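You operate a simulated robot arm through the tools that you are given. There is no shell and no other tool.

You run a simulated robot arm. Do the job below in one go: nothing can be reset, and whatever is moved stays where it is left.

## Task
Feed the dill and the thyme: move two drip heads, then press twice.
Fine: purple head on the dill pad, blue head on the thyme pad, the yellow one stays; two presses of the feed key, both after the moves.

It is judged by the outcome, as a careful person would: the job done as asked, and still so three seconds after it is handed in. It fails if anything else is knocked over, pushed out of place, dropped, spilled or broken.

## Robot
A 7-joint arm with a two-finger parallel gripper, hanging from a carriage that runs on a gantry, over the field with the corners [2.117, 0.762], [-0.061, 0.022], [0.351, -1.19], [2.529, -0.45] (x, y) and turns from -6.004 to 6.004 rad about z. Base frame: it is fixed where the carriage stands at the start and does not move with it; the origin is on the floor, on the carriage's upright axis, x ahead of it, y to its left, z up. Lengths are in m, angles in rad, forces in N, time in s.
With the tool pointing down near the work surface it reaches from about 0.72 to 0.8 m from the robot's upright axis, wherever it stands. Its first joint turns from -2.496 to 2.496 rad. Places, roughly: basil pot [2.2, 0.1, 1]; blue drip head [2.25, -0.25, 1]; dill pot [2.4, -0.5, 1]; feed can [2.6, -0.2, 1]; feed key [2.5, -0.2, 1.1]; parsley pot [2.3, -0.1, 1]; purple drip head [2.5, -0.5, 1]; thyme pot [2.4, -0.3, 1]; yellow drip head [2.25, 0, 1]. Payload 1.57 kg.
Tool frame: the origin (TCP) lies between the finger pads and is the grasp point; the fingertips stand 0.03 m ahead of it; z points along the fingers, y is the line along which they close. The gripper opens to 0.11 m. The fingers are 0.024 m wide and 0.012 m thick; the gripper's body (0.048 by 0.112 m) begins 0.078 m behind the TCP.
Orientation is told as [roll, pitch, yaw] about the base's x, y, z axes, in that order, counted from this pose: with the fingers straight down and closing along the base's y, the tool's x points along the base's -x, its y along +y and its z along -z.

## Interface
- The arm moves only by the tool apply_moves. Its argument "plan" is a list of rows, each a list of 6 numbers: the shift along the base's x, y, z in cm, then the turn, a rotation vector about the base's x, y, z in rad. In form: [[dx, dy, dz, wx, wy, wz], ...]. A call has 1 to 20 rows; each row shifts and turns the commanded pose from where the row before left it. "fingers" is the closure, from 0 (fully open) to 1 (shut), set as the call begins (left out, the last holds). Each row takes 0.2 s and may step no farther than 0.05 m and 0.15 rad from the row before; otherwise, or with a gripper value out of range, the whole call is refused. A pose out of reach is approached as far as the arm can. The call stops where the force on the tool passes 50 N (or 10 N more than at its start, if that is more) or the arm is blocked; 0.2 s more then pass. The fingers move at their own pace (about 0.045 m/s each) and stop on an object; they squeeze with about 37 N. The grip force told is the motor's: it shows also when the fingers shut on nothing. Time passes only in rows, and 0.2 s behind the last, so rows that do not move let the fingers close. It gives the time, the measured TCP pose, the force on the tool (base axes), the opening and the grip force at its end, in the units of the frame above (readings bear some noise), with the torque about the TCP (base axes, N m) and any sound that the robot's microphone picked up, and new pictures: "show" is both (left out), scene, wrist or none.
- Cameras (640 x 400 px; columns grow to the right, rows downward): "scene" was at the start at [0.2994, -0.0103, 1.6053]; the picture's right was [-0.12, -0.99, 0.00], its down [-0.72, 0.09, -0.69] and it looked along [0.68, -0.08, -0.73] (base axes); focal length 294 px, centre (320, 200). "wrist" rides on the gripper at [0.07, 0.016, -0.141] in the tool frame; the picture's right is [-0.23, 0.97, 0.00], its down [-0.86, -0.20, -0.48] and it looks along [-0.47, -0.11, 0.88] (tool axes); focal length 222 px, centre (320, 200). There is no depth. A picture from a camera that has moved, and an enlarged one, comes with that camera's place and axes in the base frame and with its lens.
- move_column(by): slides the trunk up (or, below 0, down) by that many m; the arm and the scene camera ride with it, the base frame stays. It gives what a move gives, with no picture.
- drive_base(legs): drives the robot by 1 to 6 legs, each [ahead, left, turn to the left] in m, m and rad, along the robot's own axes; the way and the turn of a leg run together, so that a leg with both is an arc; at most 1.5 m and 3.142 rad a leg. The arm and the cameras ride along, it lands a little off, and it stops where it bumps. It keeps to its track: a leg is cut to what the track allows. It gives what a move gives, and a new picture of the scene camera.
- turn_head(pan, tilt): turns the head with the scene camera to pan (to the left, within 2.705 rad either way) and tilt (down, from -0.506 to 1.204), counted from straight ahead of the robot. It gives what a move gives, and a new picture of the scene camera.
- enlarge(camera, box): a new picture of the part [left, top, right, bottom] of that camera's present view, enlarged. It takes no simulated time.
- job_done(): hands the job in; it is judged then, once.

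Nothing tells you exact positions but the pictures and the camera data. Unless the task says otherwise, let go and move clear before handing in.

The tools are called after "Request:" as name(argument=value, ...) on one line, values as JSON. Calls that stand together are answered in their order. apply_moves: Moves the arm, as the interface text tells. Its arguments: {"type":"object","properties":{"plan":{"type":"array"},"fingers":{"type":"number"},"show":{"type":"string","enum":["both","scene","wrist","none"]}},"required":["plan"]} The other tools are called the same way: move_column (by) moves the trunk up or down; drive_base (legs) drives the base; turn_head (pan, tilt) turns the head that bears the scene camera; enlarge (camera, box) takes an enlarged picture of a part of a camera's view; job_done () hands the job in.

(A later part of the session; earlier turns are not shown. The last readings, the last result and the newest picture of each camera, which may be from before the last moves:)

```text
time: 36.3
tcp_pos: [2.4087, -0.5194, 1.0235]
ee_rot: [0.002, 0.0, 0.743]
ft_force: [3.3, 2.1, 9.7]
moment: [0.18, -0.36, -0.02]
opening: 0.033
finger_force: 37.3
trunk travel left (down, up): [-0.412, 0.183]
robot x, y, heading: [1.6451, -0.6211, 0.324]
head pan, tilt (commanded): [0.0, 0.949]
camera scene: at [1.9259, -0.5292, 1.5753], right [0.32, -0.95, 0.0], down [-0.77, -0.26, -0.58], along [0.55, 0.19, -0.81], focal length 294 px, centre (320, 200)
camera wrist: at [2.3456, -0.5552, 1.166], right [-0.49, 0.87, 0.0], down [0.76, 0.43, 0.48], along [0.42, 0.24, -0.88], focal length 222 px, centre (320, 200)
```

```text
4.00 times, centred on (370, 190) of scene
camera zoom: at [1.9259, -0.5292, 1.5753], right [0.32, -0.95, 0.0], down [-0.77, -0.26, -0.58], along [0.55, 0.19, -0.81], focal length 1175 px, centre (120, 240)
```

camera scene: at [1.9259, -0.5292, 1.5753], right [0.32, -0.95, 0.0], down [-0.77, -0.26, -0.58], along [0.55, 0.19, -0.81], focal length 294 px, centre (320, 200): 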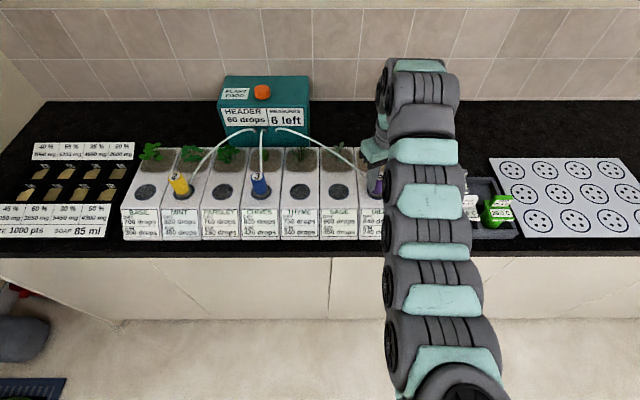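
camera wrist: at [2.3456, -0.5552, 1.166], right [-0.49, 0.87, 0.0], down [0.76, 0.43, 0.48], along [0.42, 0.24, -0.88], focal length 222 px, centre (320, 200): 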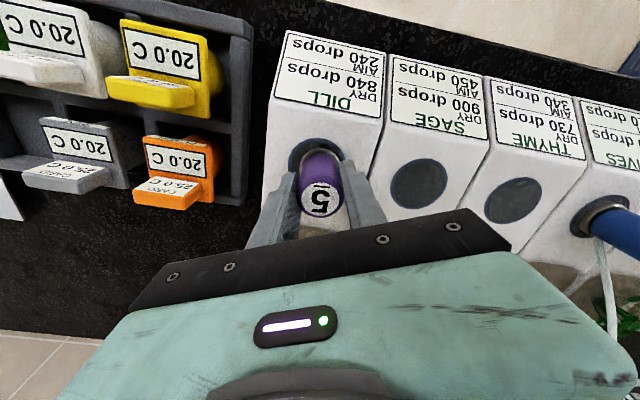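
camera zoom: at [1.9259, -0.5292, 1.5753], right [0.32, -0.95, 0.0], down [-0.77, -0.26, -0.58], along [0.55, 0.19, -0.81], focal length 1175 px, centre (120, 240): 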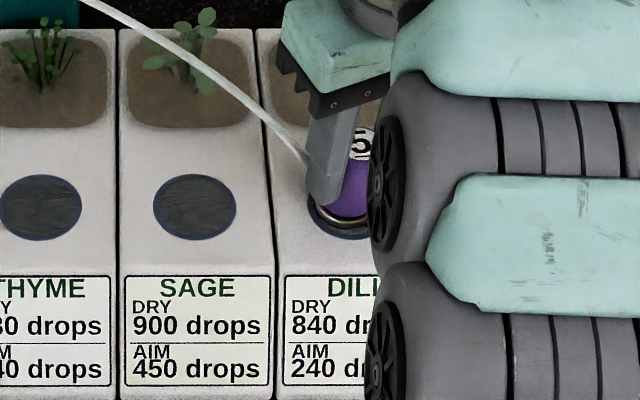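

Still a light contact force and the head looks upright on the pad, a couple of mm behind centre at most. I'll ease up another 1 mm, shift it 2 mm toward the pad centre, set it down, and release with a part opening.

Request:
apply_moves(plan=[[0, 0, 0.3, 0, 0, 0], [-0.2, -0.1, 0, 0, 0, 0], [0, 0, 0, 0, 0, 0]], show="wrist")

Request:
enlarge(camera="wrist", box=[200, 80, 440, 230])

```text
time: 37.1
tcp_pos: [2.4054, -0.5214, 1.026]
ee_rot: [0.0, 0.003, 0.745]
ft_force: [0.0, 0.1, -1.8]
moment: [0.0, 0.04, -0.01]
opening: 0.0331
finger_force: 37.2
trunk travel left (down, up): [-0.412, 0.183]
robot x, y, heading: [1.6456, -0.6239, 0.323]
head pan, tilt (commanded): [0.0, 0.949]
camera wrist: at [2.3421, -0.5566, 1.1682], right [-0.49, 0.87, 0.0], down [0.77, 0.43, 0.48], along [0.42, 0.23, -0.88], focal length 222 px, centre (320, 200)
```

wrist: 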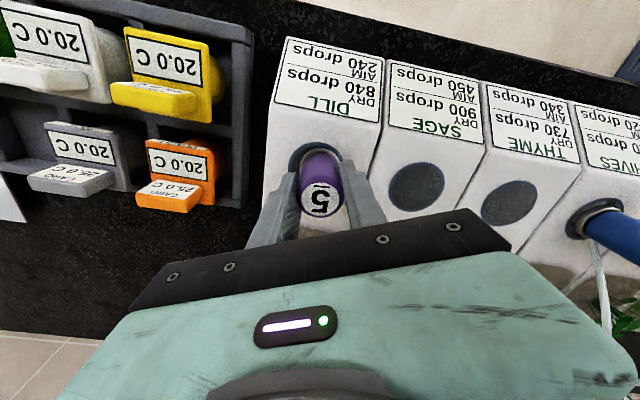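

```text
2.67 times, centred on (320, 155) of wrist
camera zoom: at [2.3421, -0.5566, 1.1682], right [-0.49, 0.87, 0.0], down [0.77, 0.43, 0.48], along [0.42, 0.23, -0.88], focal length 592 px, centre (320, 320)
```

zoom: 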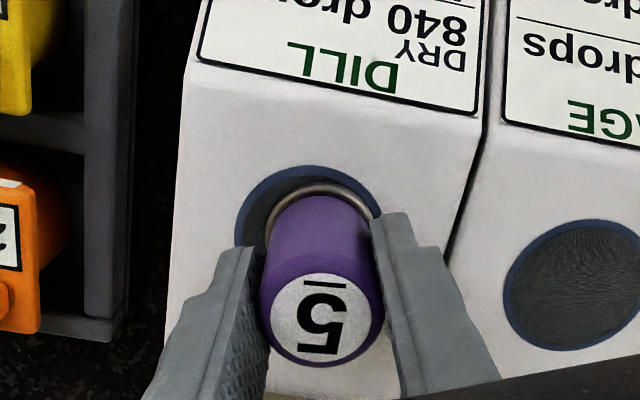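

It now hangs just clear and centred on the dill pad the way it was on sage. I'll set it down and open partway.

Request:
apply_moves(plan=[[0, 0, -0.15, 0, 0, 0], [0, 0, -0.05, 0, 0, 0], [0, 0, 0, 0, 0, 0]], show="none")

```text
time: 37.9
tcp_pos: [2.404, -0.5207, 1.0262]
ee_rot: [-0.001, 0.002, 0.742]
ft_force: [0.5, -0.5, -1.7]
moment: [0.0, -0.02, -0.02]
opening: 0.0327
finger_force: 36.4
trunk travel left (down, up): [-0.412, 0.183]
robot x, y, heading: [1.6479, -0.6238, 0.324]
head pan, tilt (commanded): [0.0, 0.949]
```

Not touching yet. I'll lower in small steps until light contact.

Request:
apply_moves(plan=[[0, 0, -0.1, 0, 0, 0], [0, 0, 0, 0, 0, 0]], show="none")

```text
time: 38.5
tcp_pos: [2.4056, -0.5215, 1.0249]
ee_rot: [0.0, -0.001, 0.745]
ft_force: [-3.0, -1.1, 4.9]
moment: [0.04, 0.05, 0.03]
opening: 0.0329
finger_force: 37.0
trunk travel left (down, up): [-0.412, 0.183]
robot x, y, heading: [1.649, -0.6198, 0.329]
head pan, tilt (commanded): [0.0, 0.949]
```

Light contact now (about 5 N). I'll release with a part opening so the fingers stay clear of the card tray on the right.

Request:
apply_moves(plan=[[0, 0, 0, 0, 0, 0], [0, 0, 0, 0, 0, 0], [0, 0, 0, 0, 0, 0], [0, 0, 0, 0, 0, 0]], fingers=0.42, show="both")

Request:
enlarge(camera="wrist", box=[200, 80, 440, 230])

```text
time: 39.5
tcp_pos: [2.4043, -0.5206, 1.0239]
ee_rot: [-0.001, 0.001, 0.743]
ft_force: [0.0, 0.6, 0.1]
moment: [-0.01, -0.02, -0.01]
opening: 0.0638
finger_force: 0.1
trunk travel left (down, up): [-0.412, 0.183]
robot x, y, heading: [1.6448, -0.6218, 0.323]
head pan, tilt (commanded): [0.0, 0.949]
camera scene: at [1.9251, -0.5294, 1.5751], right [0.32, -0.95, 0.0], down [-0.77, -0.26, -0.58], along [0.55, 0.19, -0.81], focal length 294 px, centre (320, 200)
camera wrist: at [2.3422, -0.5563, 1.1655], right [-0.49, 0.87, 0.0], down [0.76, 0.43, 0.48], along [0.42, 0.23, -0.88], focal length 222 px, centre (320, 200)
```

scene: 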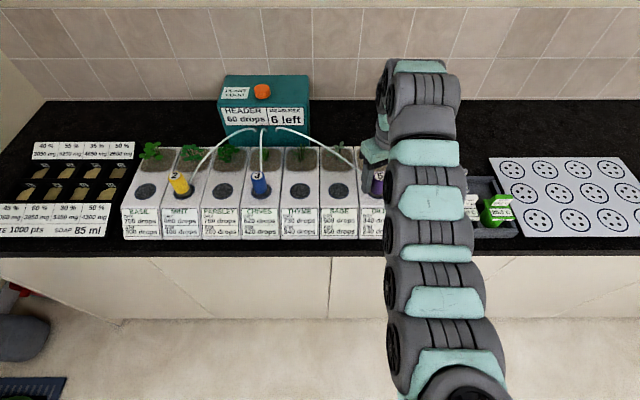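
wrist: 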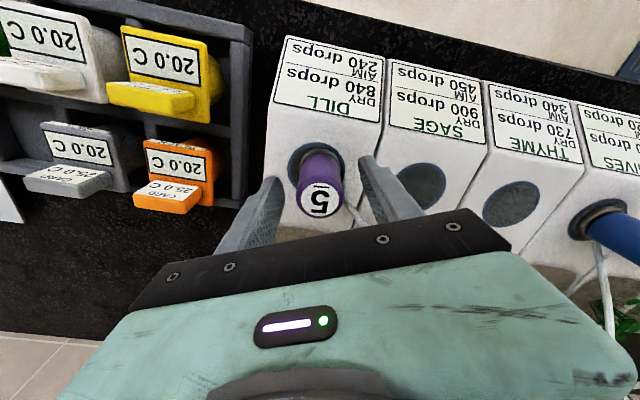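

```text
2.67 times, centred on (320, 155) of wrist
camera zoom: at [2.3422, -0.5563, 1.1655], right [-0.49, 0.87, 0.0], down [0.76, 0.43, 0.48], along [0.42, 0.23, -0.88], focal length 592 px, centre (320, 320)
```

zoom: 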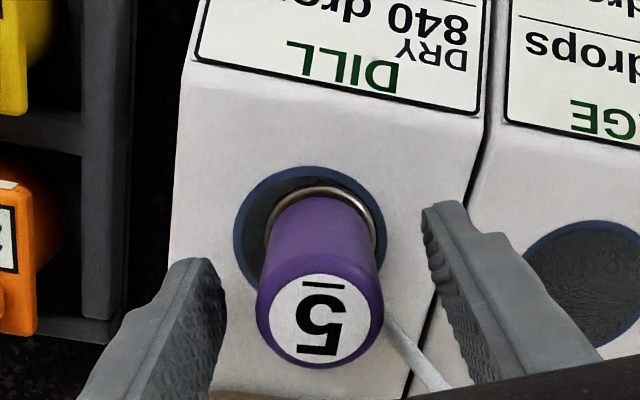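

Purple stands centred on the dill pad, with its tube free between the fingers and behind. I'll rise straight up and check.

Request:
apply_moves(plan=[[0, 0, 1.5, 0, 0, 0], [0, 0, 3, 0, 0, 0], [0, 0, 3, 0, 0, 0], [0, 0, 3, 0, 0, 0], [0, 0, 1.5, 0, 0, 0], [0, 0, 0, 0, 0, 0]], show="wrist")

Request:
enlarge(camera="wrist", box=[200, 60, 520, 260])

```text
time: 40.9
tcp_pos: [2.4055, -0.5211, 1.1428]
ee_rot: [0.001, 0.001, 0.744]
ft_force: [-0.3, -0.2, 0.0]
moment: [0.01, 0.01, -0.02]
opening: 0.0636
finger_force: 0.0
trunk travel left (down, up): [-0.412, 0.183]
robot x, y, heading: [1.6439, -0.624, 0.323]
head pan, tilt (commanded): [0.0, 0.949]
camera wrist: at [2.3422, -0.5566, 1.2852], right [-0.49, 0.87, 0.0], down [0.76, 0.43, 0.48], along [0.42, 0.24, -0.88], focal length 222 px, centre (320, 200)
```

wrist: 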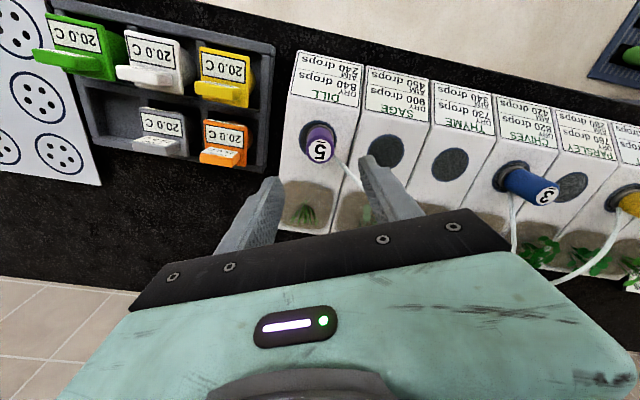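

```text
2.00 times, centred on (360, 160) of wrist
camera zoom: at [2.3422, -0.5566, 1.2852], right [-0.49, 0.87, 0.0], down [0.76, 0.43, 0.48], along [0.42, 0.24, -0.88], focal length 444 px, centre (240, 280)
```

zoom: 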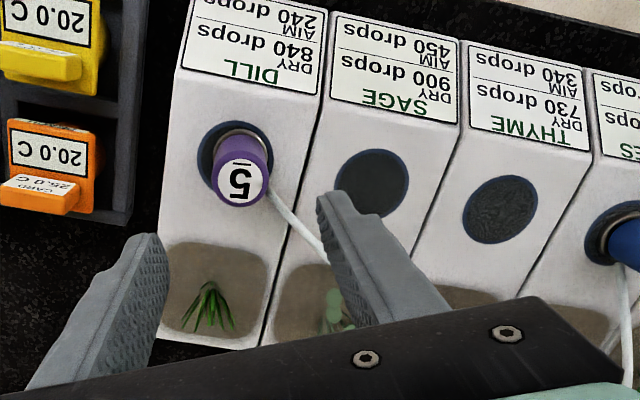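

Purple is standing on dill and free. Next I'll move over blue, turning the gripper back so its fingers close along the row (blue's tube runs straight back).

Request:
apply_moves(plan=[[0, 0, 2, 0, 0, 0], [-1.31, 4.03, 0, 0, 0, -0.06], [-1.31, 4.03, 0, 0, 0, -0.06], [-1.31, 4.03, 0, 0, 0, -0.06], [-1.31, 4.03, 0, 0, 0, -0.06], [-1.31, 4.03, 0, 0, 0, -0.06], [-1.31, 4.03, 0, 0, 0, -0.06], [-1.31, 4.03, 0, 0, 0, -0.06], [0, 0, 0, 0, 0, 0]], fingers=0, show="both")

Request:
enlarge(camera="wrist", box=[200, 60, 440, 210])

Request:
enlarge(camera="scene", box=[200, 60, 440, 260])

```text
time: 42.9
tcp_pos: [2.319, -0.2374, 1.1507]
ee_rot: [0.0, 0.0, 0.323]
ft_force: [0.5, 0.5, 0.4]
moment: [-0.04, -0.02, -0.01]
opening: 0.1101
finger_force: 0.0
out of reach, approached as far as the arm can: row 1, 2, 4
trunk travel left (down, up): [-0.412, 0.183]
robot x, y, heading: [1.6437, -0.6207, 0.327]
head pan, tilt (commanded): [0.0, 0.949]
camera scene: at [1.925, -0.5294, 1.5751], right [0.32, -0.95, 0.0], down [-0.77, -0.26, -0.58], along [0.55, 0.19, -0.81], focal length 294 px, centre (320, 200)
camera wrist: at [2.2477, -0.2442, 1.2935], right [-0.09, 1.0, 0.0], down [0.87, 0.08, 0.48], along [0.48, 0.04, -0.88], focal length 222 px, centre (320, 200)
```

scene: 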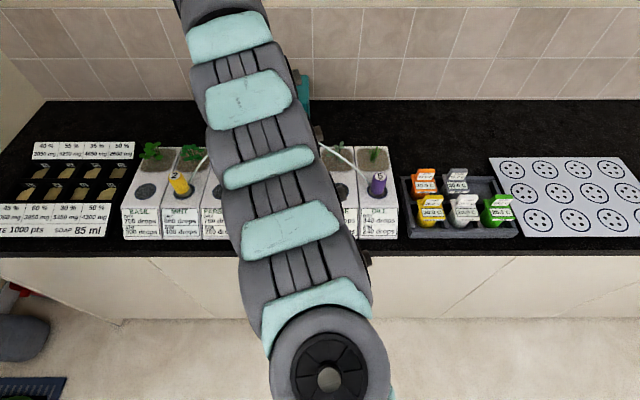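
wrist: 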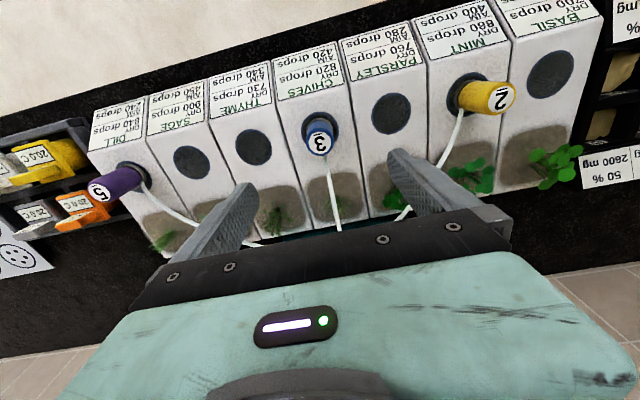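

```text
2.67 times, centred on (320, 135) of wrist
camera zoom: at [2.2477, -0.2442, 1.2935], right [-0.09, 1.0, 0.0], down [0.87, 0.08, 0.48], along [0.48, 0.04, -0.88], focal length 592 px, centre (320, 373)
```

zoom: 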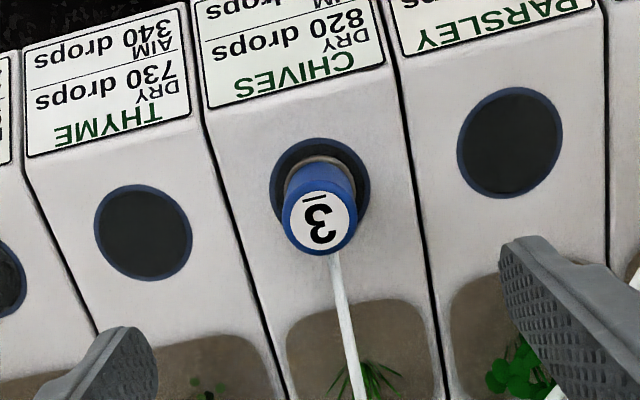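

```text
2.00 times, centred on (320, 160) of scene
camera zoom: at [1.925, -0.5294, 1.5751], right [0.32, -0.95, 0.0], down [-0.77, -0.26, -0.58], along [0.55, 0.19, -0.81], focal length 587 px, centre (320, 280)
```

zoom: 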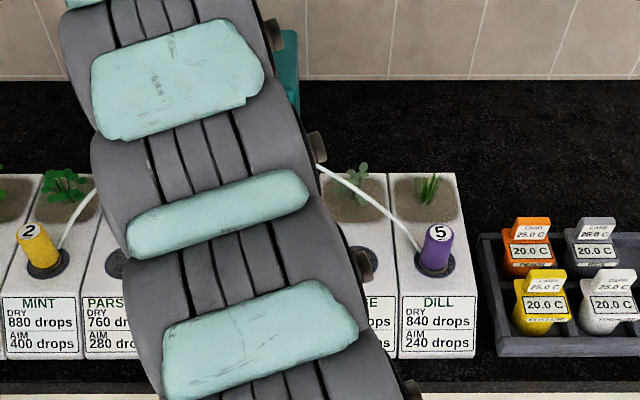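

Blue measures at (2.314, -0.238); I'm about 5 mm too far forward and the wrist limited the height a bit. I'll correct this while going part of the way down, then recheck.

Request:
apply_moves(plan=[[-0.5, -0.1, -1, 0, 0, 0], [0, 0, -2, 0, 0, 0], [0, 0, -2, 0, 0, 0], [0, 0, 0, 0, 0, 0]], show="none")

```text
time: 43.9
tcp_pos: [2.3165, -0.239, 1.1013]
ee_rot: [-0.001, 0.001, 0.323]
ft_force: [0.0, 0.5, -0.1]
moment: [-0.01, 0.01, -0.02]
opening: 0.1099
finger_force: 0.1
trunk travel left (down, up): [-0.412, 0.183]
robot x, y, heading: [1.6479, -0.6256, 0.322]
head pan, tilt (commanded): [0.0, 0.949]
```

Request:
apply_moves(plan=[[-0.25, 0.05, 0, 0, 0, 0], [0, 0, -2, 0, 0, 0], [0, 0, 0, 0, 0, 0]], show="wrist")

Request:
enlarge(camera="wrist", box=[160, 60, 480, 260])

```text
time: 44.7
tcp_pos: [2.3136, -0.238, 1.0802]
ee_rot: [-0.001, 0.001, 0.322]
ft_force: [0.2, 0.2, -0.1]
moment: [-0.01, -0.01, 0.02]
opening: 0.1101
finger_force: 0.2
trunk travel left (down, up): [-0.412, 0.183]
robot x, y, heading: [1.6449, -0.6258, 0.323]
head pan, tilt (commanded): [0.0, 0.949]
camera wrist: at [2.2413, -0.2455, 1.2227], right [-0.09, 1.0, 0.0], down [0.87, 0.08, 0.48], along [0.48, 0.04, -0.88], focal length 222 px, centre (320, 200)
```

wrist: 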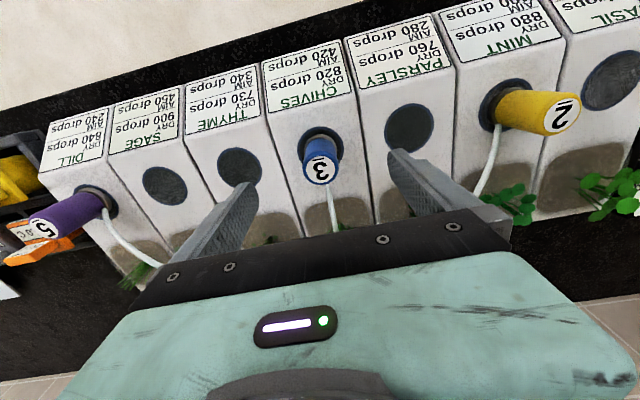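

```text
2.00 times, centred on (320, 160) of wrist
camera zoom: at [2.2413, -0.2455, 1.2227], right [-0.09, 1.0, 0.0], down [0.87, 0.08, 0.48], along [0.48, 0.04, -0.88], focal length 444 px, centre (320, 280)
```

zoom: 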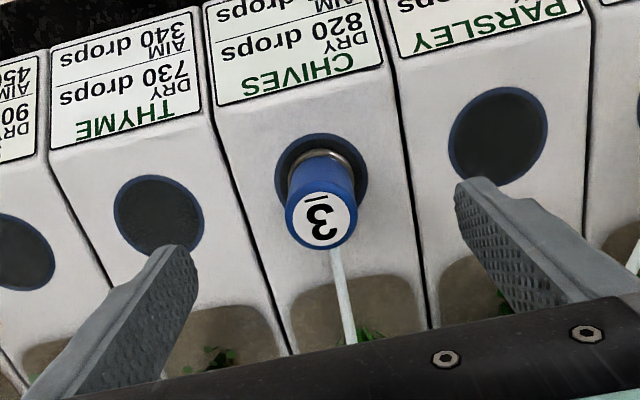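

Blue sits between the fingers with its tube running straight back. I'll go down to grip height and close.

Request:
apply_moves(plan=[[0, 0, -2, 0, 0, 0], [0, 0, -2, 0, 0, 0], [0, 0, -1.65, 0, 0, 0], [0, 0, 0, 0, 0, 0]], show="wrist")

Request:
enlarge(camera="wrist", box=[200, 80, 440, 230])

```text
time: 45.7
tcp_pos: [2.3134, -0.2389, 1.0243]
ee_rot: [0.0, 0.001, 0.321]
ft_force: [-1.1, 1.2, 0.3]
moment: [0.0, -0.02, -0.02]
opening: 0.1101
finger_force: 0.1
trunk travel left (down, up): [-0.412, 0.183]
robot x, y, heading: [1.6478, -0.6192, 0.329]
head pan, tilt (commanded): [0.0, 0.949]
camera wrist: at [2.2409, -0.2464, 1.1661], right [-0.09, 1.0, 0.0], down [0.87, 0.08, 0.48], along [0.48, 0.04, -0.88], focal length 222 px, centre (320, 200)
```

wrist: 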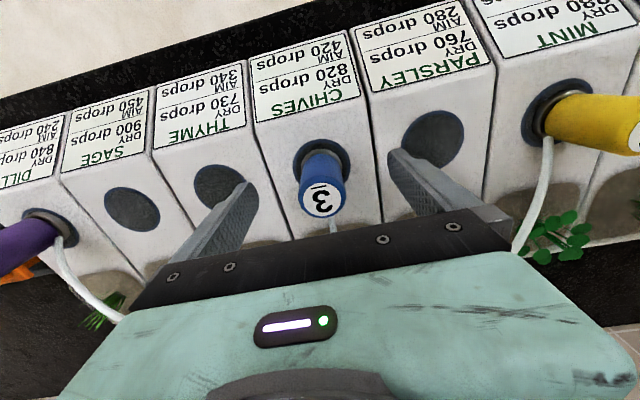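

```text
2.67 times, centred on (320, 155) of wrist
camera zoom: at [2.2409, -0.2464, 1.1661], right [-0.09, 1.0, 0.0], down [0.87, 0.08, 0.48], along [0.48, 0.04, -0.88], focal length 592 px, centre (320, 320)
```

zoom: 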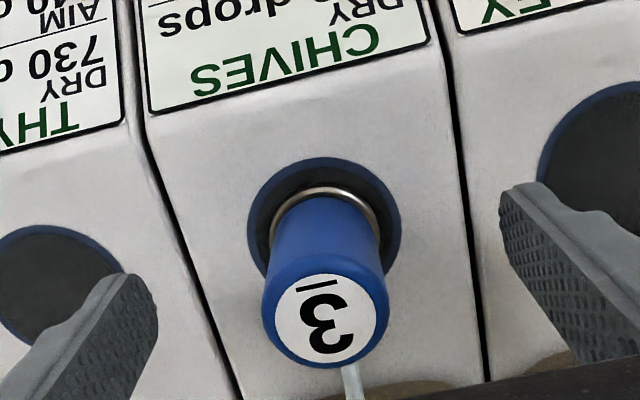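

Request:
apply_moves(plan=[[0, 0, 0, 0, 0, 0], [0, 0, 0, 0, 0, 0], [0, 0, 0, 0, 0, 0], [0, 0, 0, 0, 0, 0], [0, 0, 0, 0, 0, 0], [0, 0, 0, 0, 0, 0]], fingers=1, show="wrist")

Request:
enlarge(camera="wrist", box=[200, 80, 440, 230])

```text
time: 47.1
tcp_pos: [2.3135, -0.2407, 1.0262]
ee_rot: [-0.001, 0.001, 0.324]
ft_force: [-0.3, 0.9, 0.1]
moment: [0.06, -0.01, 0.02]
opening: 0.0335
finger_force: 27.7
trunk travel left (down, up): [-0.412, 0.183]
robot x, y, heading: [1.6467, -0.6186, 0.324]
head pan, tilt (commanded): [0.0, 0.949]
camera wrist: at [2.2408, -0.2462, 1.1664], right [-0.09, 1.0, 0.0], down [0.87, 0.08, 0.48], along [0.48, 0.04, -0.88], focal length 222 px, centre (320, 200)
```

wrist: 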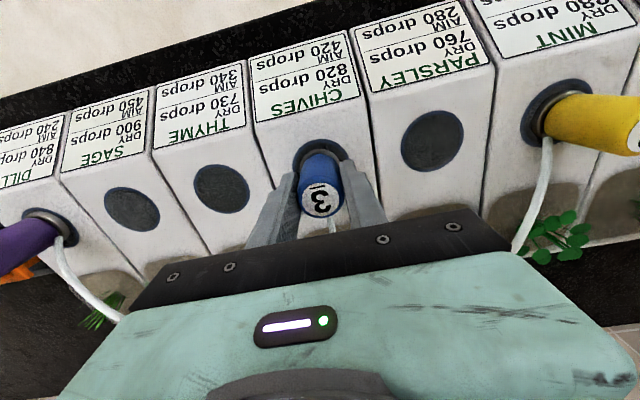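

```text
2.67 times, centred on (320, 155) of wrist
camera zoom: at [2.2408, -0.2462, 1.1664], right [-0.09, 1.0, 0.0], down [0.87, 0.08, 0.48], along [0.48, 0.04, -0.88], focal length 592 px, centre (320, 320)
```

zoom: 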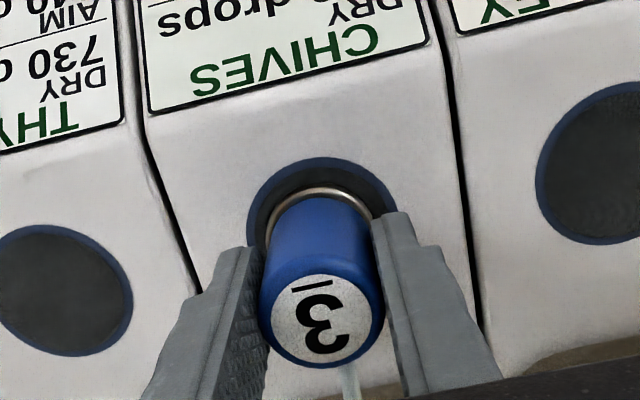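

Blue is gripped. I'll lift 3.5 cm straight up.

Request:
apply_moves(plan=[[0, 0, 0.5, 0, 0, 0], [0, 0, 1, 0, 0, 0], [0, 0, 1, 0, 0, 0], [0, 0, 1, 0, 0, 0], [0, 0, 0, 0, 0, 0]], show="wrist")

Request:
enlarge(camera="wrist", box=[160, 80, 480, 280])

```text
time: 48.3
tcp_pos: [2.3126, -0.239, 1.0587]
ee_rot: [-0.001, 0.0, 0.322]
ft_force: [-0.5, 0.1, -2.3]
moment: [0.0, -0.05, 0.0]
opening: 0.0333
finger_force: 36.9
trunk travel left (down, up): [-0.412, 0.183]
robot x, y, heading: [1.6478, -0.6247, 0.323]
head pan, tilt (commanded): [0.0, 0.949]
camera wrist: at [2.2408, -0.2454, 1.2005], right [-0.09, 1.0, 0.0], down [0.87, 0.08, 0.48], along [0.48, 0.04, -0.88], focal length 222 px, centre (320, 200)
```

wrist: 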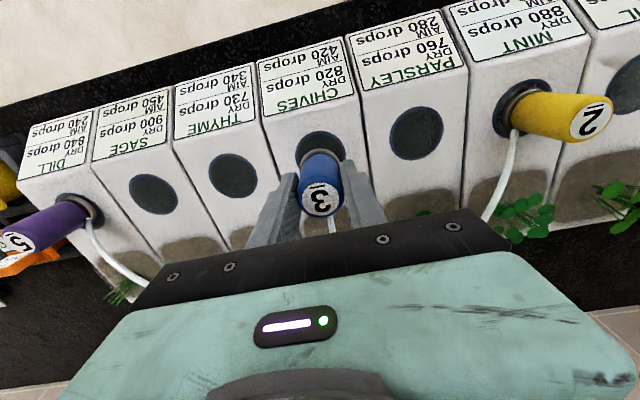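

```text
2.00 times, centred on (320, 180) of wrist
camera zoom: at [2.2408, -0.2454, 1.2005], right [-0.09, 1.0, 0.0], down [0.87, 0.08, 0.48], along [0.48, 0.04, -0.88], focal length 444 px, centre (320, 240)
```

zoom: 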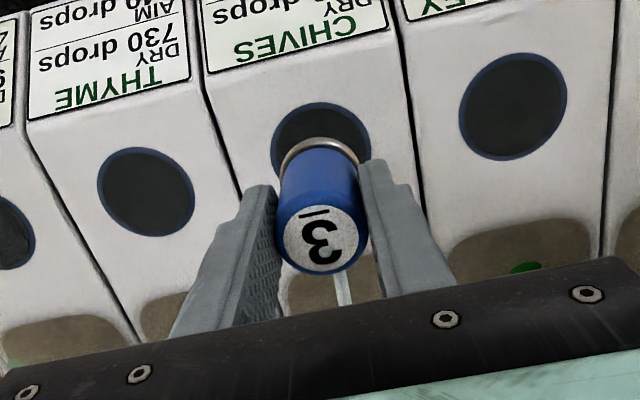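

Blue is lifted cleanly. I'll carry it one pot to the right, over the thyme pad.

Request:
apply_moves(plan=[[0.6, -1.9, 0, 0, 0, 0], [0.7, -2.0, 0, 0, 0, 0], [0.65, -2.0, 0, 0, 0, 0], [0.6, -1.9, 0, 0, 0, 0], [0.6, -1.6, 0, 0, 0, 0], [0, 0, 0, 0, 0, 0]], show="both")

Request:
enlarge(camera="wrist", box=[160, 80, 480, 280])

Request:
enlarge(camera="scene", box=[200, 60, 440, 260])

```text
time: 49.7
tcp_pos: [2.3445, -0.3338, 1.0599]
ee_rot: [0.0, 0.001, 0.325]
ft_force: [0.2, 0.2, -2.2]
moment: [0.01, 0.03, -0.01]
opening: 0.0331
finger_force: 37.1
trunk travel left (down, up): [-0.412, 0.183]
robot x, y, heading: [1.6484, -0.6189, 0.323]
head pan, tilt (commanded): [0.0, 0.949]
camera scene: at [1.925, -0.5295, 1.5751], right [0.32, -0.95, 0.0], down [-0.77, -0.26, -0.58], along [0.55, 0.19, -0.81], focal length 294 px, centre (320, 200)
camera wrist: at [2.272, -0.34, 1.2008], right [-0.09, 1.0, 0.0], down [0.87, 0.08, 0.48], along [0.48, 0.04, -0.88], focal length 222 px, centre (320, 200)
```

scene: 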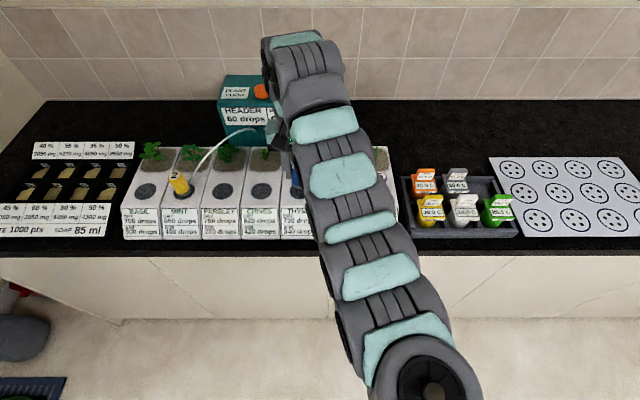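
wrist: 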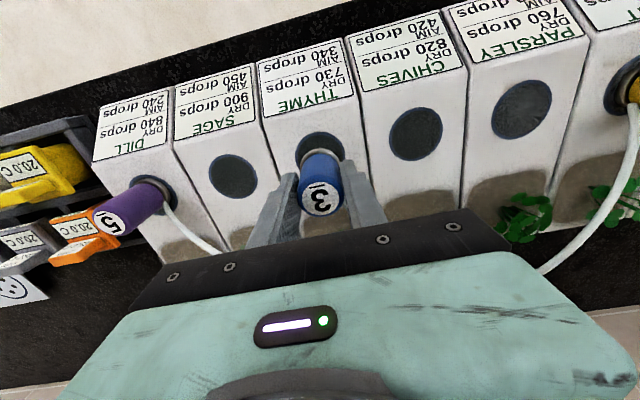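

```text
2.00 times, centred on (320, 180) of wrist
camera zoom: at [2.272, -0.34, 1.2008], right [-0.09, 1.0, 0.0], down [0.87, 0.08, 0.48], along [0.48, 0.04, -0.88], focal length 444 px, centre (320, 240)
```

zoom: 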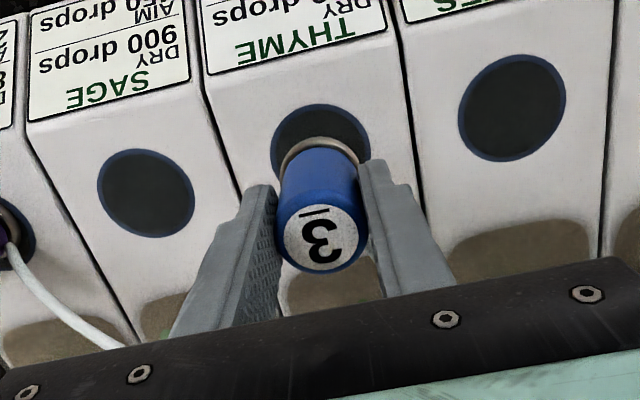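

```text
2.00 times, centred on (320, 160) of scene
camera zoom: at [1.925, -0.5295, 1.5751], right [0.32, -0.95, 0.0], down [-0.77, -0.26, -0.58], along [0.55, 0.19, -0.81], focal length 587 px, centre (320, 280)
```

zoom: 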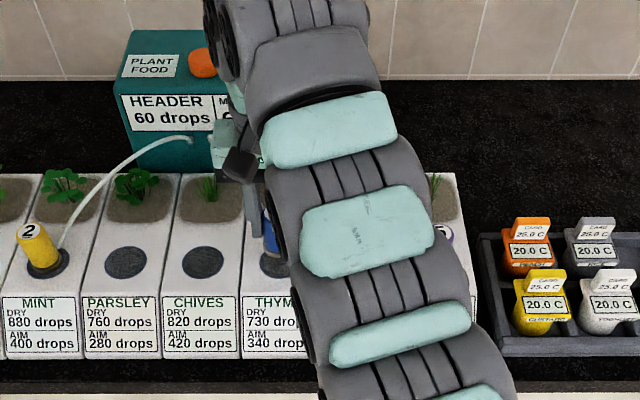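

The thyme pad is aligned under blue (within 1 mm of the earlier view). I'll lower 3.1 cm, then feel for contact in small steps.

Request:
apply_moves(plan=[[0, 0, -1, 0, 0, 0], [0, 0, -1, 0, 0, 0], [0, 0, -0.8, 0, 0, 0], [0, 0, -0.3, 0, 0, 0], [0, 0, 0, 0, 0, 0]], show="wrist")

Request:
enlarge(camera="wrist", box=[200, 80, 440, 230])

```text
time: 50.9
tcp_pos: [2.3441, -0.3339, 1.0285]
ee_rot: [0.0, 0.0, 0.324]
ft_force: [0.2, -0.2, -1.4]
moment: [0.03, -0.02, 0.0]
opening: 0.033
finger_force: 37.2
trunk travel left (down, up): [-0.412, 0.183]
robot x, y, heading: [1.65, -0.6233, 0.321]
head pan, tilt (commanded): [0.0, 0.949]
camera wrist: at [2.2718, -0.3396, 1.1695], right [-0.09, 1.0, 0.0], down [0.87, 0.08, 0.48], along [0.48, 0.04, -0.88], focal length 222 px, centre (320, 200)
```

wrist: 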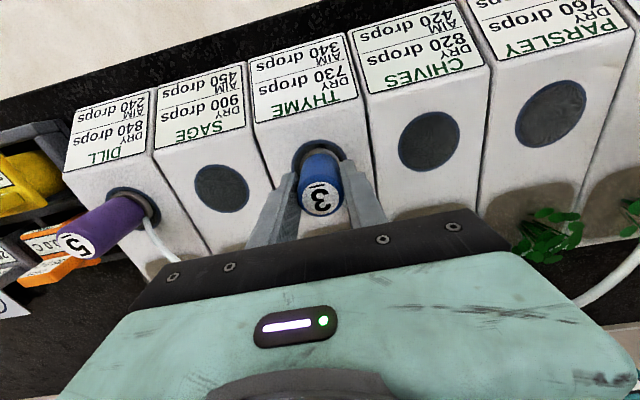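

```text
2.67 times, centred on (320, 155) of wrist
camera zoom: at [2.2718, -0.3396, 1.1695], right [-0.09, 1.0, 0.0], down [0.87, 0.08, 0.48], along [0.48, 0.04, -0.88], focal length 592 px, centre (320, 320)
```

zoom: 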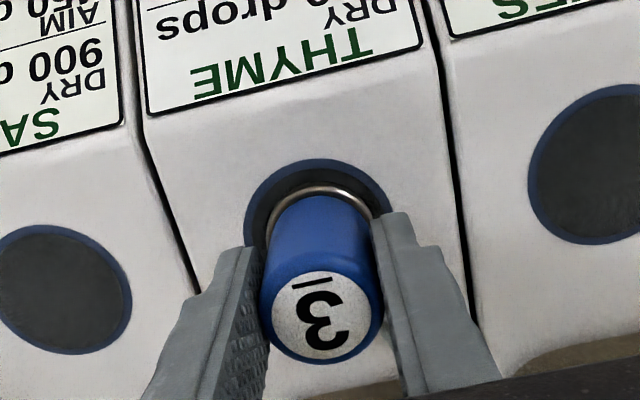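

Request:
apply_moves(plan=[[0, 0, -0.15, 0, 0, 0], [0, 0, -0.1, 0, 0, 0], [0, 0, 0, 0, 0, 0]], show="none")

```text
time: 51.7
tcp_pos: [2.3443, -0.3322, 1.0268]
ee_rot: [0.0, -0.001, 0.324]
ft_force: [-4.2, -1.4, 13.4]
moment: [-0.26, 0.12, -0.06]
opening: 0.0333
finger_force: 37.6
trunk travel left (down, up): [-0.412, 0.183]
robot x, y, heading: [1.6491, -0.6206, 0.321]
head pan, tilt (commanded): [0.0, 0.949]
```

Contact at about 13 N. I'll ease slightly and release.

Request:
apply_moves(plan=[[0, 0, 0.07, 0, 0, 0], [0, 0, 0, 0, 0, 0]], show="none")

Request:
apply_moves(plan=[[0, 0, 0, 0, 0, 0], [0, 0, 0, 0, 0, 0], [0, 0, 0, 0, 0, 0], [0, 0, 0, 0, 0, 0]], fingers=0.42, show="both")

Request:
enlarge(camera="wrist", box=[200, 80, 440, 230])

```text
time: 52.3
tcp_pos: [2.3445, -0.332, 1.0262]
ee_rot: [0.0, 0.001, 0.323]
ft_force: [0.2, -0.2, 0.0]
moment: [0.08, -0.04, 0.01]
opening: 0.0333
finger_force: 36.9
trunk travel left (down, up): [-0.412, 0.183]
robot x, y, heading: [1.6454, -0.6245, 0.328]
head pan, tilt (commanded): [0.0, 0.949]
```

```text
time: 53.3
tcp_pos: [2.3451, -0.3324, 1.0271]
ee_rot: [0.0, 0.0, 0.323]
ft_force: [0.2, -0.4, 0.2]
moment: [0.03, 0.02, 0.0]
opening: 0.0637
finger_force: 0.1
trunk travel left (down, up): [-0.412, 0.183]
robot x, y, heading: [1.6445, -0.6219, 0.331]
head pan, tilt (commanded): [0.0, 0.949]
camera scene: at [1.9251, -0.5294, 1.5751], right [0.32, -0.95, 0.0], down [-0.77, -0.26, -0.58], along [0.55, 0.19, -0.81], focal length 294 px, centre (320, 200)
camera wrist: at [2.2723, -0.3392, 1.1681], right [-0.09, 1.0, 0.0], down [0.87, 0.08, 0.48], along [0.48, 0.04, -0.88], focal length 222 px, centre (320, 200)
```

scene: 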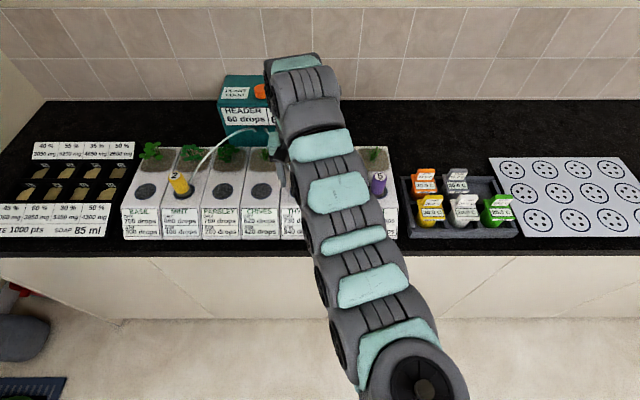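
wrist: 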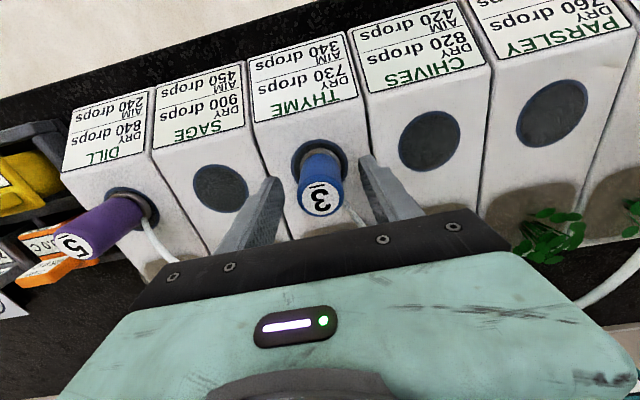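

```text
2.67 times, centred on (320, 155) of wrist
camera zoom: at [2.2723, -0.3392, 1.1681], right [-0.09, 1.0, 0.0], down [0.87, 0.08, 0.48], along [0.48, 0.04, -0.88], focal length 592 px, centre (320, 320)
```

zoom: 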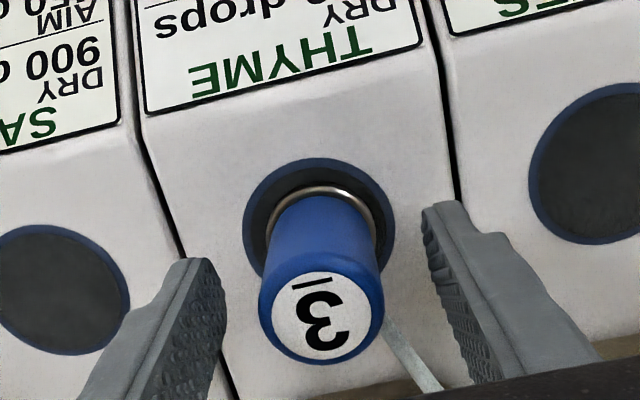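

Blue stands centred on the thyme pad and is free of the fingers. I'll rise straight up with the trunk and check everything.

Request:
apply_moves(plan=[[0, 0, 2, 0, 0, 0], [0, 0, 3, 0, 0, 0], [0, 0, 2, 0, 0, 0], [0, 0, 0, 0, 0, 0]], show="none")

Request:
move_column(by=0.15)

Request:
apply_moves(plan=[[0, 0, 0, 0, 0, 0], [0, 0, 0, 0, 0, 0]], show="both")

Request:
enlarge(camera="wrist", box=[160, 60, 480, 260])

```text
time: 54.3
tcp_pos: [2.3441, -0.332, 1.0982]
ee_rot: [0.001, 0.001, 0.324]
ft_force: [0.4, -0.1, 0.3]
moment: [0.01, 0.05, -0.02]
opening: 0.0637
finger_force: 0.0
trunk travel left (down, up): [-0.412, 0.183]
robot x, y, heading: [1.6471, -0.6215, 0.327]
head pan, tilt (commanded): [0.0, 0.949]
```

```text
time: 56.1
tcp_pos: [2.3444, -0.3318, 1.2483]
ee_rot: [-0.001, 0.0, 0.322]
ft_force: [0.3, -0.1, -1.0]
moment: [-0.01, 0.03, -0.01]
opening: 0.0638
finger_force: 0.0
trunk travel left (down, up): [-0.562, 0.033]
robot x, y, heading: [1.6487, -0.6236, 0.324]
head pan, tilt (commanded): [0.0, 0.949]
```

```text
time: 56.7
tcp_pos: [2.3428, -0.3339, 1.2469]
ee_rot: [0.001, 0.0, 0.323]
ft_force: [-0.2, -0.1, 0.9]
moment: [0.0, -0.01, -0.04]
opening: 0.0639
finger_force: 0.0
trunk travel left (down, up): [-0.562, 0.033]
robot x, y, heading: [1.6446, -0.6187, 0.323]
head pan, tilt (commanded): [0.0, 0.949]
camera scene: at [1.9251, -0.5294, 1.7251], right [0.32, -0.95, 0.0], down [-0.77, -0.26, -0.58], along [0.55, 0.19, -0.81], focal length 294 px, centre (320, 200)
camera wrist: at [2.2723, -0.339, 1.3893], right [-0.09, 1.0, 0.0], down [0.87, 0.08, 0.48], along [0.48, 0.04, -0.88], focal length 222 px, centre (320, 200)
```

scene: 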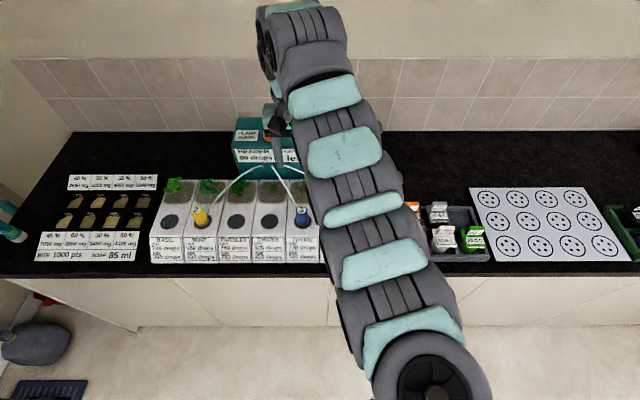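
wrist: 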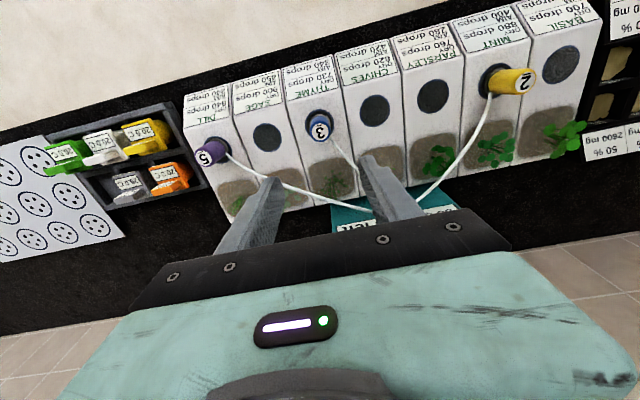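

```text
2.00 times, centred on (320, 160) of wrist
camera zoom: at [2.2723, -0.339, 1.3893], right [-0.09, 1.0, 0.0], down [0.87, 0.08, 0.48], along [0.48, 0.04, -0.88], focal length 444 px, centre (320, 280)
```

zoom: 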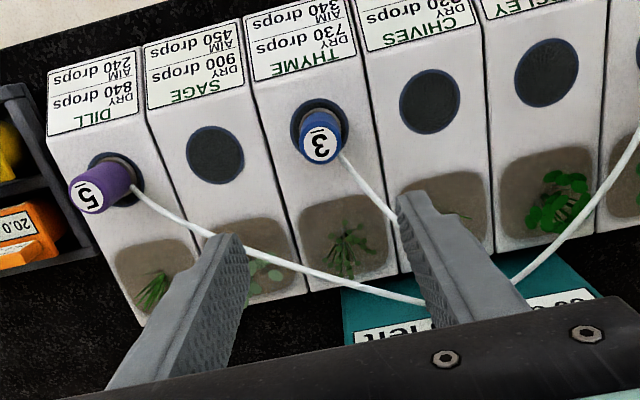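

Both heads stand on their new pads, yellow is untouched and all the tubes are free. Next is the feed key: I'll close the fingers, drive forward and left at this height so the key comes within reach, and check it with the wrist camera.

Request:
drive_base(legs=[[0.19, 0.15, 0]])

Request:
apply_moves(plan=[[0, 0, 0, 0, 0, 0], [0, 0, 0, 0, 0, 0], [0, 0, 0, 0, 0, 0], [0, 0, 0, 0, 0, 0], [0, 0, 0, 0, 0, 0]], fingers=1, show="both")

Request:
enlarge(camera="wrist", box=[200, 80, 440, 230])

```text
time: 58.5
tcp_pos: [2.4733, -0.1307, 1.2474]
ee_rot: [0.0, -0.001, 0.322]
ft_force: [0.4, -0.3, -0.4]
moment: [0.02, -0.04, 0.04]
opening: 0.0639
finger_force: 0.0
trunk travel left (down, up): [-0.562, 0.033]
robot x, y, heading: [1.7752, -0.4192, 0.326]
head pan, tilt (commanded): [0.0, 0.949]
camera scene: at [2.0539, -0.328, 1.7251], right [0.32, -0.95, 0.0], down [-0.77, -0.26, -0.58], along [0.55, 0.19, -0.81], focal length 294 px, centre (320, 200)
```

scene: 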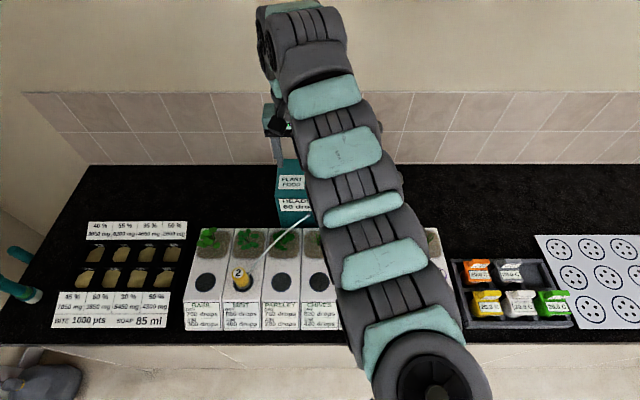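

```text
time: 59.7
tcp_pos: [2.4719, -0.1303, 1.2483]
ee_rot: [0.001, -0.001, 0.324]
ft_force: [-0.4, 0.2, -0.2]
moment: [0.01, 0.01, 0.01]
opening: 0.0
finger_force: 21.5
trunk travel left (down, up): [-0.562, 0.033]
robot x, y, heading: [1.7738, -0.4221, 0.328]
head pan, tilt (commanded): [0.0, 0.949]
camera scene: at [2.054, -0.3279, 1.7251], right [0.32, -0.95, 0.0], down [-0.77, -0.26, -0.58], along [0.55, 0.19, -0.81], focal length 294 px, centre (320, 200)
camera wrist: at [2.4012, -0.1374, 1.3894], right [-0.09, 1.0, 0.0], down [0.87, 0.08, 0.48], along [0.48, 0.04, -0.88], focal length 222 px, centre (320, 200)
```

scene: 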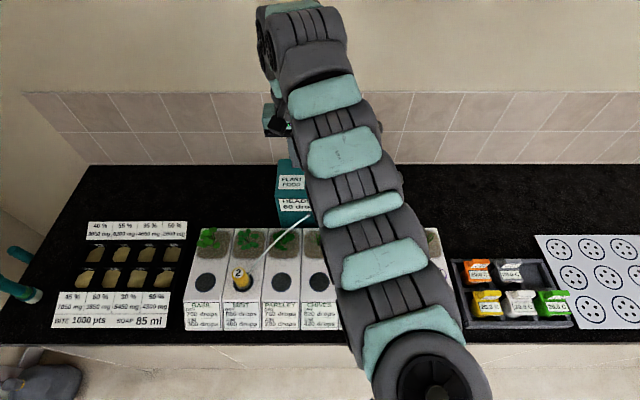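
wrist: 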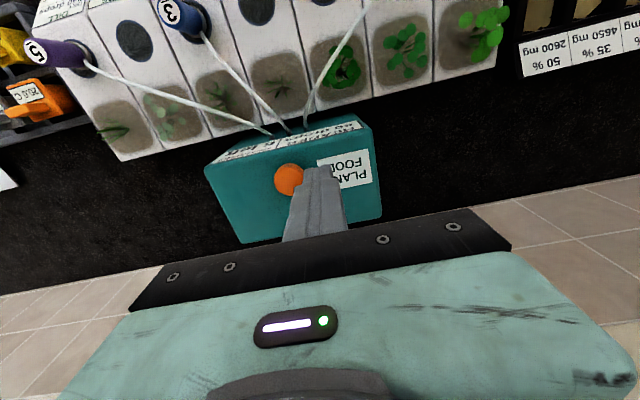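

```text
2.67 times, centred on (320, 155) of wrist
camera zoom: at [2.4012, -0.1374, 1.3894], right [-0.09, 1.0, 0.0], down [0.87, 0.08, 0.48], along [0.48, 0.04, -0.88], focal length 592 px, centre (320, 320)
```

zoom: 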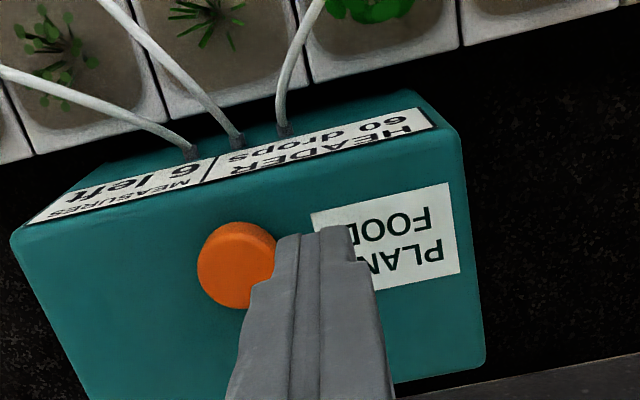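

The key's top is at about (2.521, -0.167). I'll align the closed fingertips over it and lower partway.

Request:
apply_moves(plan=[[2.45, -1.85, 0, 0, 0, 0], [2.45, -1.85, 0, 0, 0, 0], [0, 0, 0, 0, 0, 0]], show="none")

Request:
move_column(by=-0.05)

Request:
apply_moves(plan=[[0, 0, 0, 0, 0, 0]], show="both")

Request:
enlarge(camera="wrist", box=[200, 80, 440, 230])

```text
time: 60.5
tcp_pos: [2.5221, -0.1669, 1.248]
ee_rot: [0.001, 0.001, 0.323]
ft_force: [0.4, -0.5, -0.7]
moment: [0.0, -0.03, -0.02]
opening: 0.0001
finger_force: 21.7
trunk travel left (down, up): [-0.562, 0.033]
robot x, y, heading: [1.7783, -0.4228, 0.323]
head pan, tilt (commanded): [0.0, 0.949]
```

```text
time: 61.4
tcp_pos: [2.5227, -0.1676, 1.198]
ee_rot: [-0.001, -0.001, 0.324]
ft_force: [0.1, -0.2, 0.1]
moment: [-0.02, 0.01, 0.0]
opening: 0.0
finger_force: 21.4
trunk travel left (down, up): [-0.512, 0.083]
robot x, y, heading: [1.7732, -0.4171, 0.322]
head pan, tilt (commanded): [0.0, 0.949]
```

```text
time: 61.8
tcp_pos: [2.522, -0.1674, 1.1971]
ee_rot: [-0.002, 0.0, 0.323]
ft_force: [-0.4, -0.3, -0.2]
moment: [0.03, -0.03, 0.02]
opening: 0.0003
finger_force: 21.4
trunk travel left (down, up): [-0.512, 0.083]
robot x, y, heading: [1.7794, -0.4204, 0.323]
head pan, tilt (commanded): [0.0, 0.949]
camera scene: at [2.054, -0.3279, 1.6751], right [0.32, -0.95, 0.0], down [-0.77, -0.26, -0.58], along [0.55, 0.19, -0.81], focal length 294 px, centre (320, 200)
camera wrist: at [2.45, -0.1742, 1.3394], right [-0.09, 1.0, 0.0], down [0.87, 0.08, 0.48], along [0.48, 0.04, -0.88], focal length 222 px, centre (320, 200)
```

scene: 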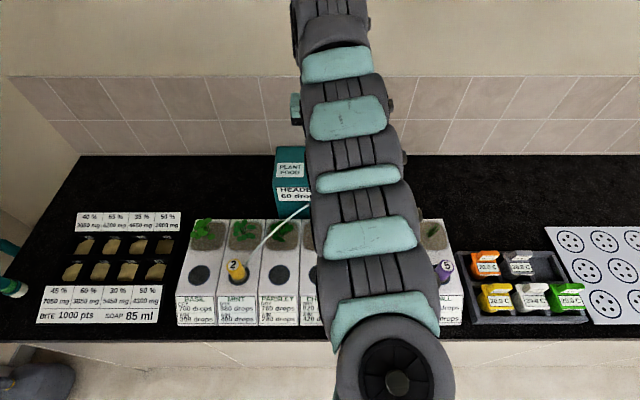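
wrist: 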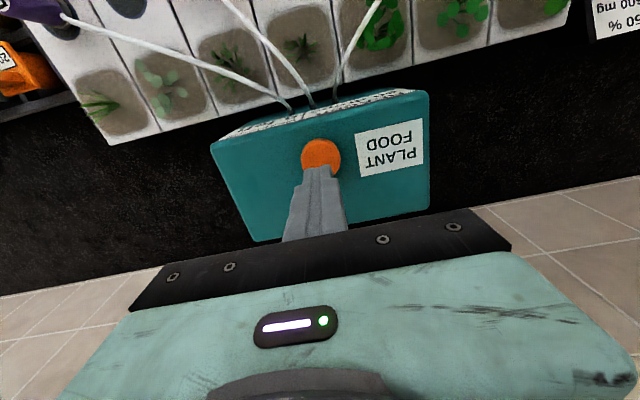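

```text
2.67 times, centred on (320, 155) of wrist
camera zoom: at [2.45, -0.1742, 1.3394], right [-0.09, 1.0, 0.0], down [0.87, 0.08, 0.48], along [0.48, 0.04, -0.88], focal length 592 px, centre (320, 320)
```

zoom: 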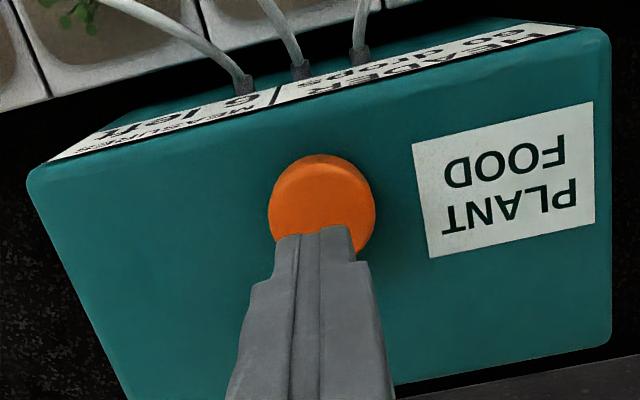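

The fingertips are over the key, tips about 4 cm above its top. I'll go down to just above it, then press in small steps, watching force and sound.

Request:
apply_moves(plan=[[-0.2, 0, -1, 0, 0, 0], [0, 0, -1, 0, 0, 0], [0, 0, -1, 0, 0, 0], [0, 0, -0.4, 0, 0, 0], [0, 0, 0, 0, 0, 0]], show="wrist")

Request:
enlarge(camera="wrist", box=[200, 80, 440, 230])

```text
time: 63.0
tcp_pos: [2.52, -0.169, 1.1646]
ee_rot: [0.0, -0.001, 0.324]
ft_force: [-0.3, -0.1, -0.2]
moment: [0.0, -0.01, -0.02]
opening: 0.0
finger_force: 21.3
trunk travel left (down, up): [-0.512, 0.083]
robot x, y, heading: [1.7742, -0.4216, 0.324]
head pan, tilt (commanded): [0.0, 0.949]
camera wrist: at [2.4483, -0.175, 1.3054], right [-0.09, 1.0, 0.0], down [0.87, 0.08, 0.48], along [0.48, 0.04, -0.88], focal length 222 px, centre (320, 200)
```

wrist: 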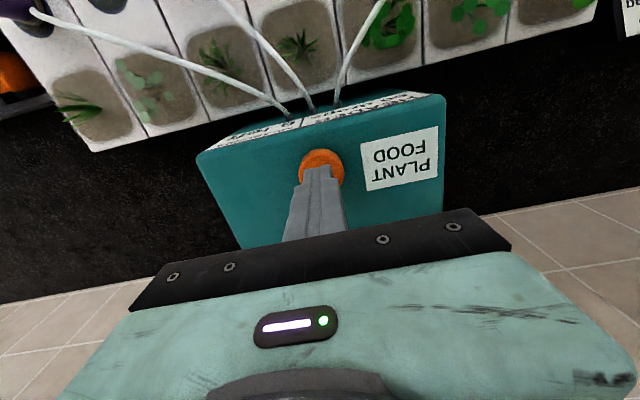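

```text
2.67 times, centred on (320, 155) of wrist
camera zoom: at [2.4483, -0.175, 1.3054], right [-0.09, 1.0, 0.0], down [0.87, 0.08, 0.48], along [0.48, 0.04, -0.88], focal length 592 px, centre (320, 320)
```

zoom: 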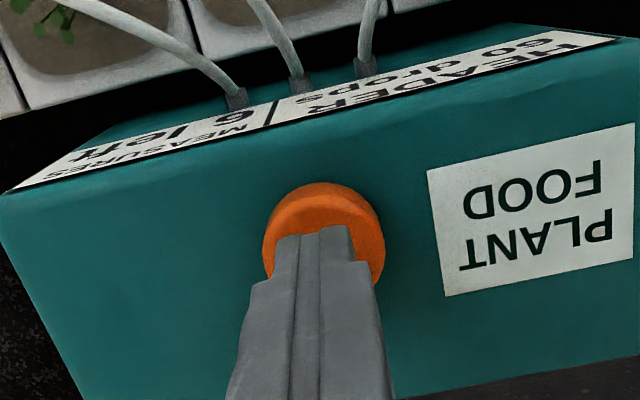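

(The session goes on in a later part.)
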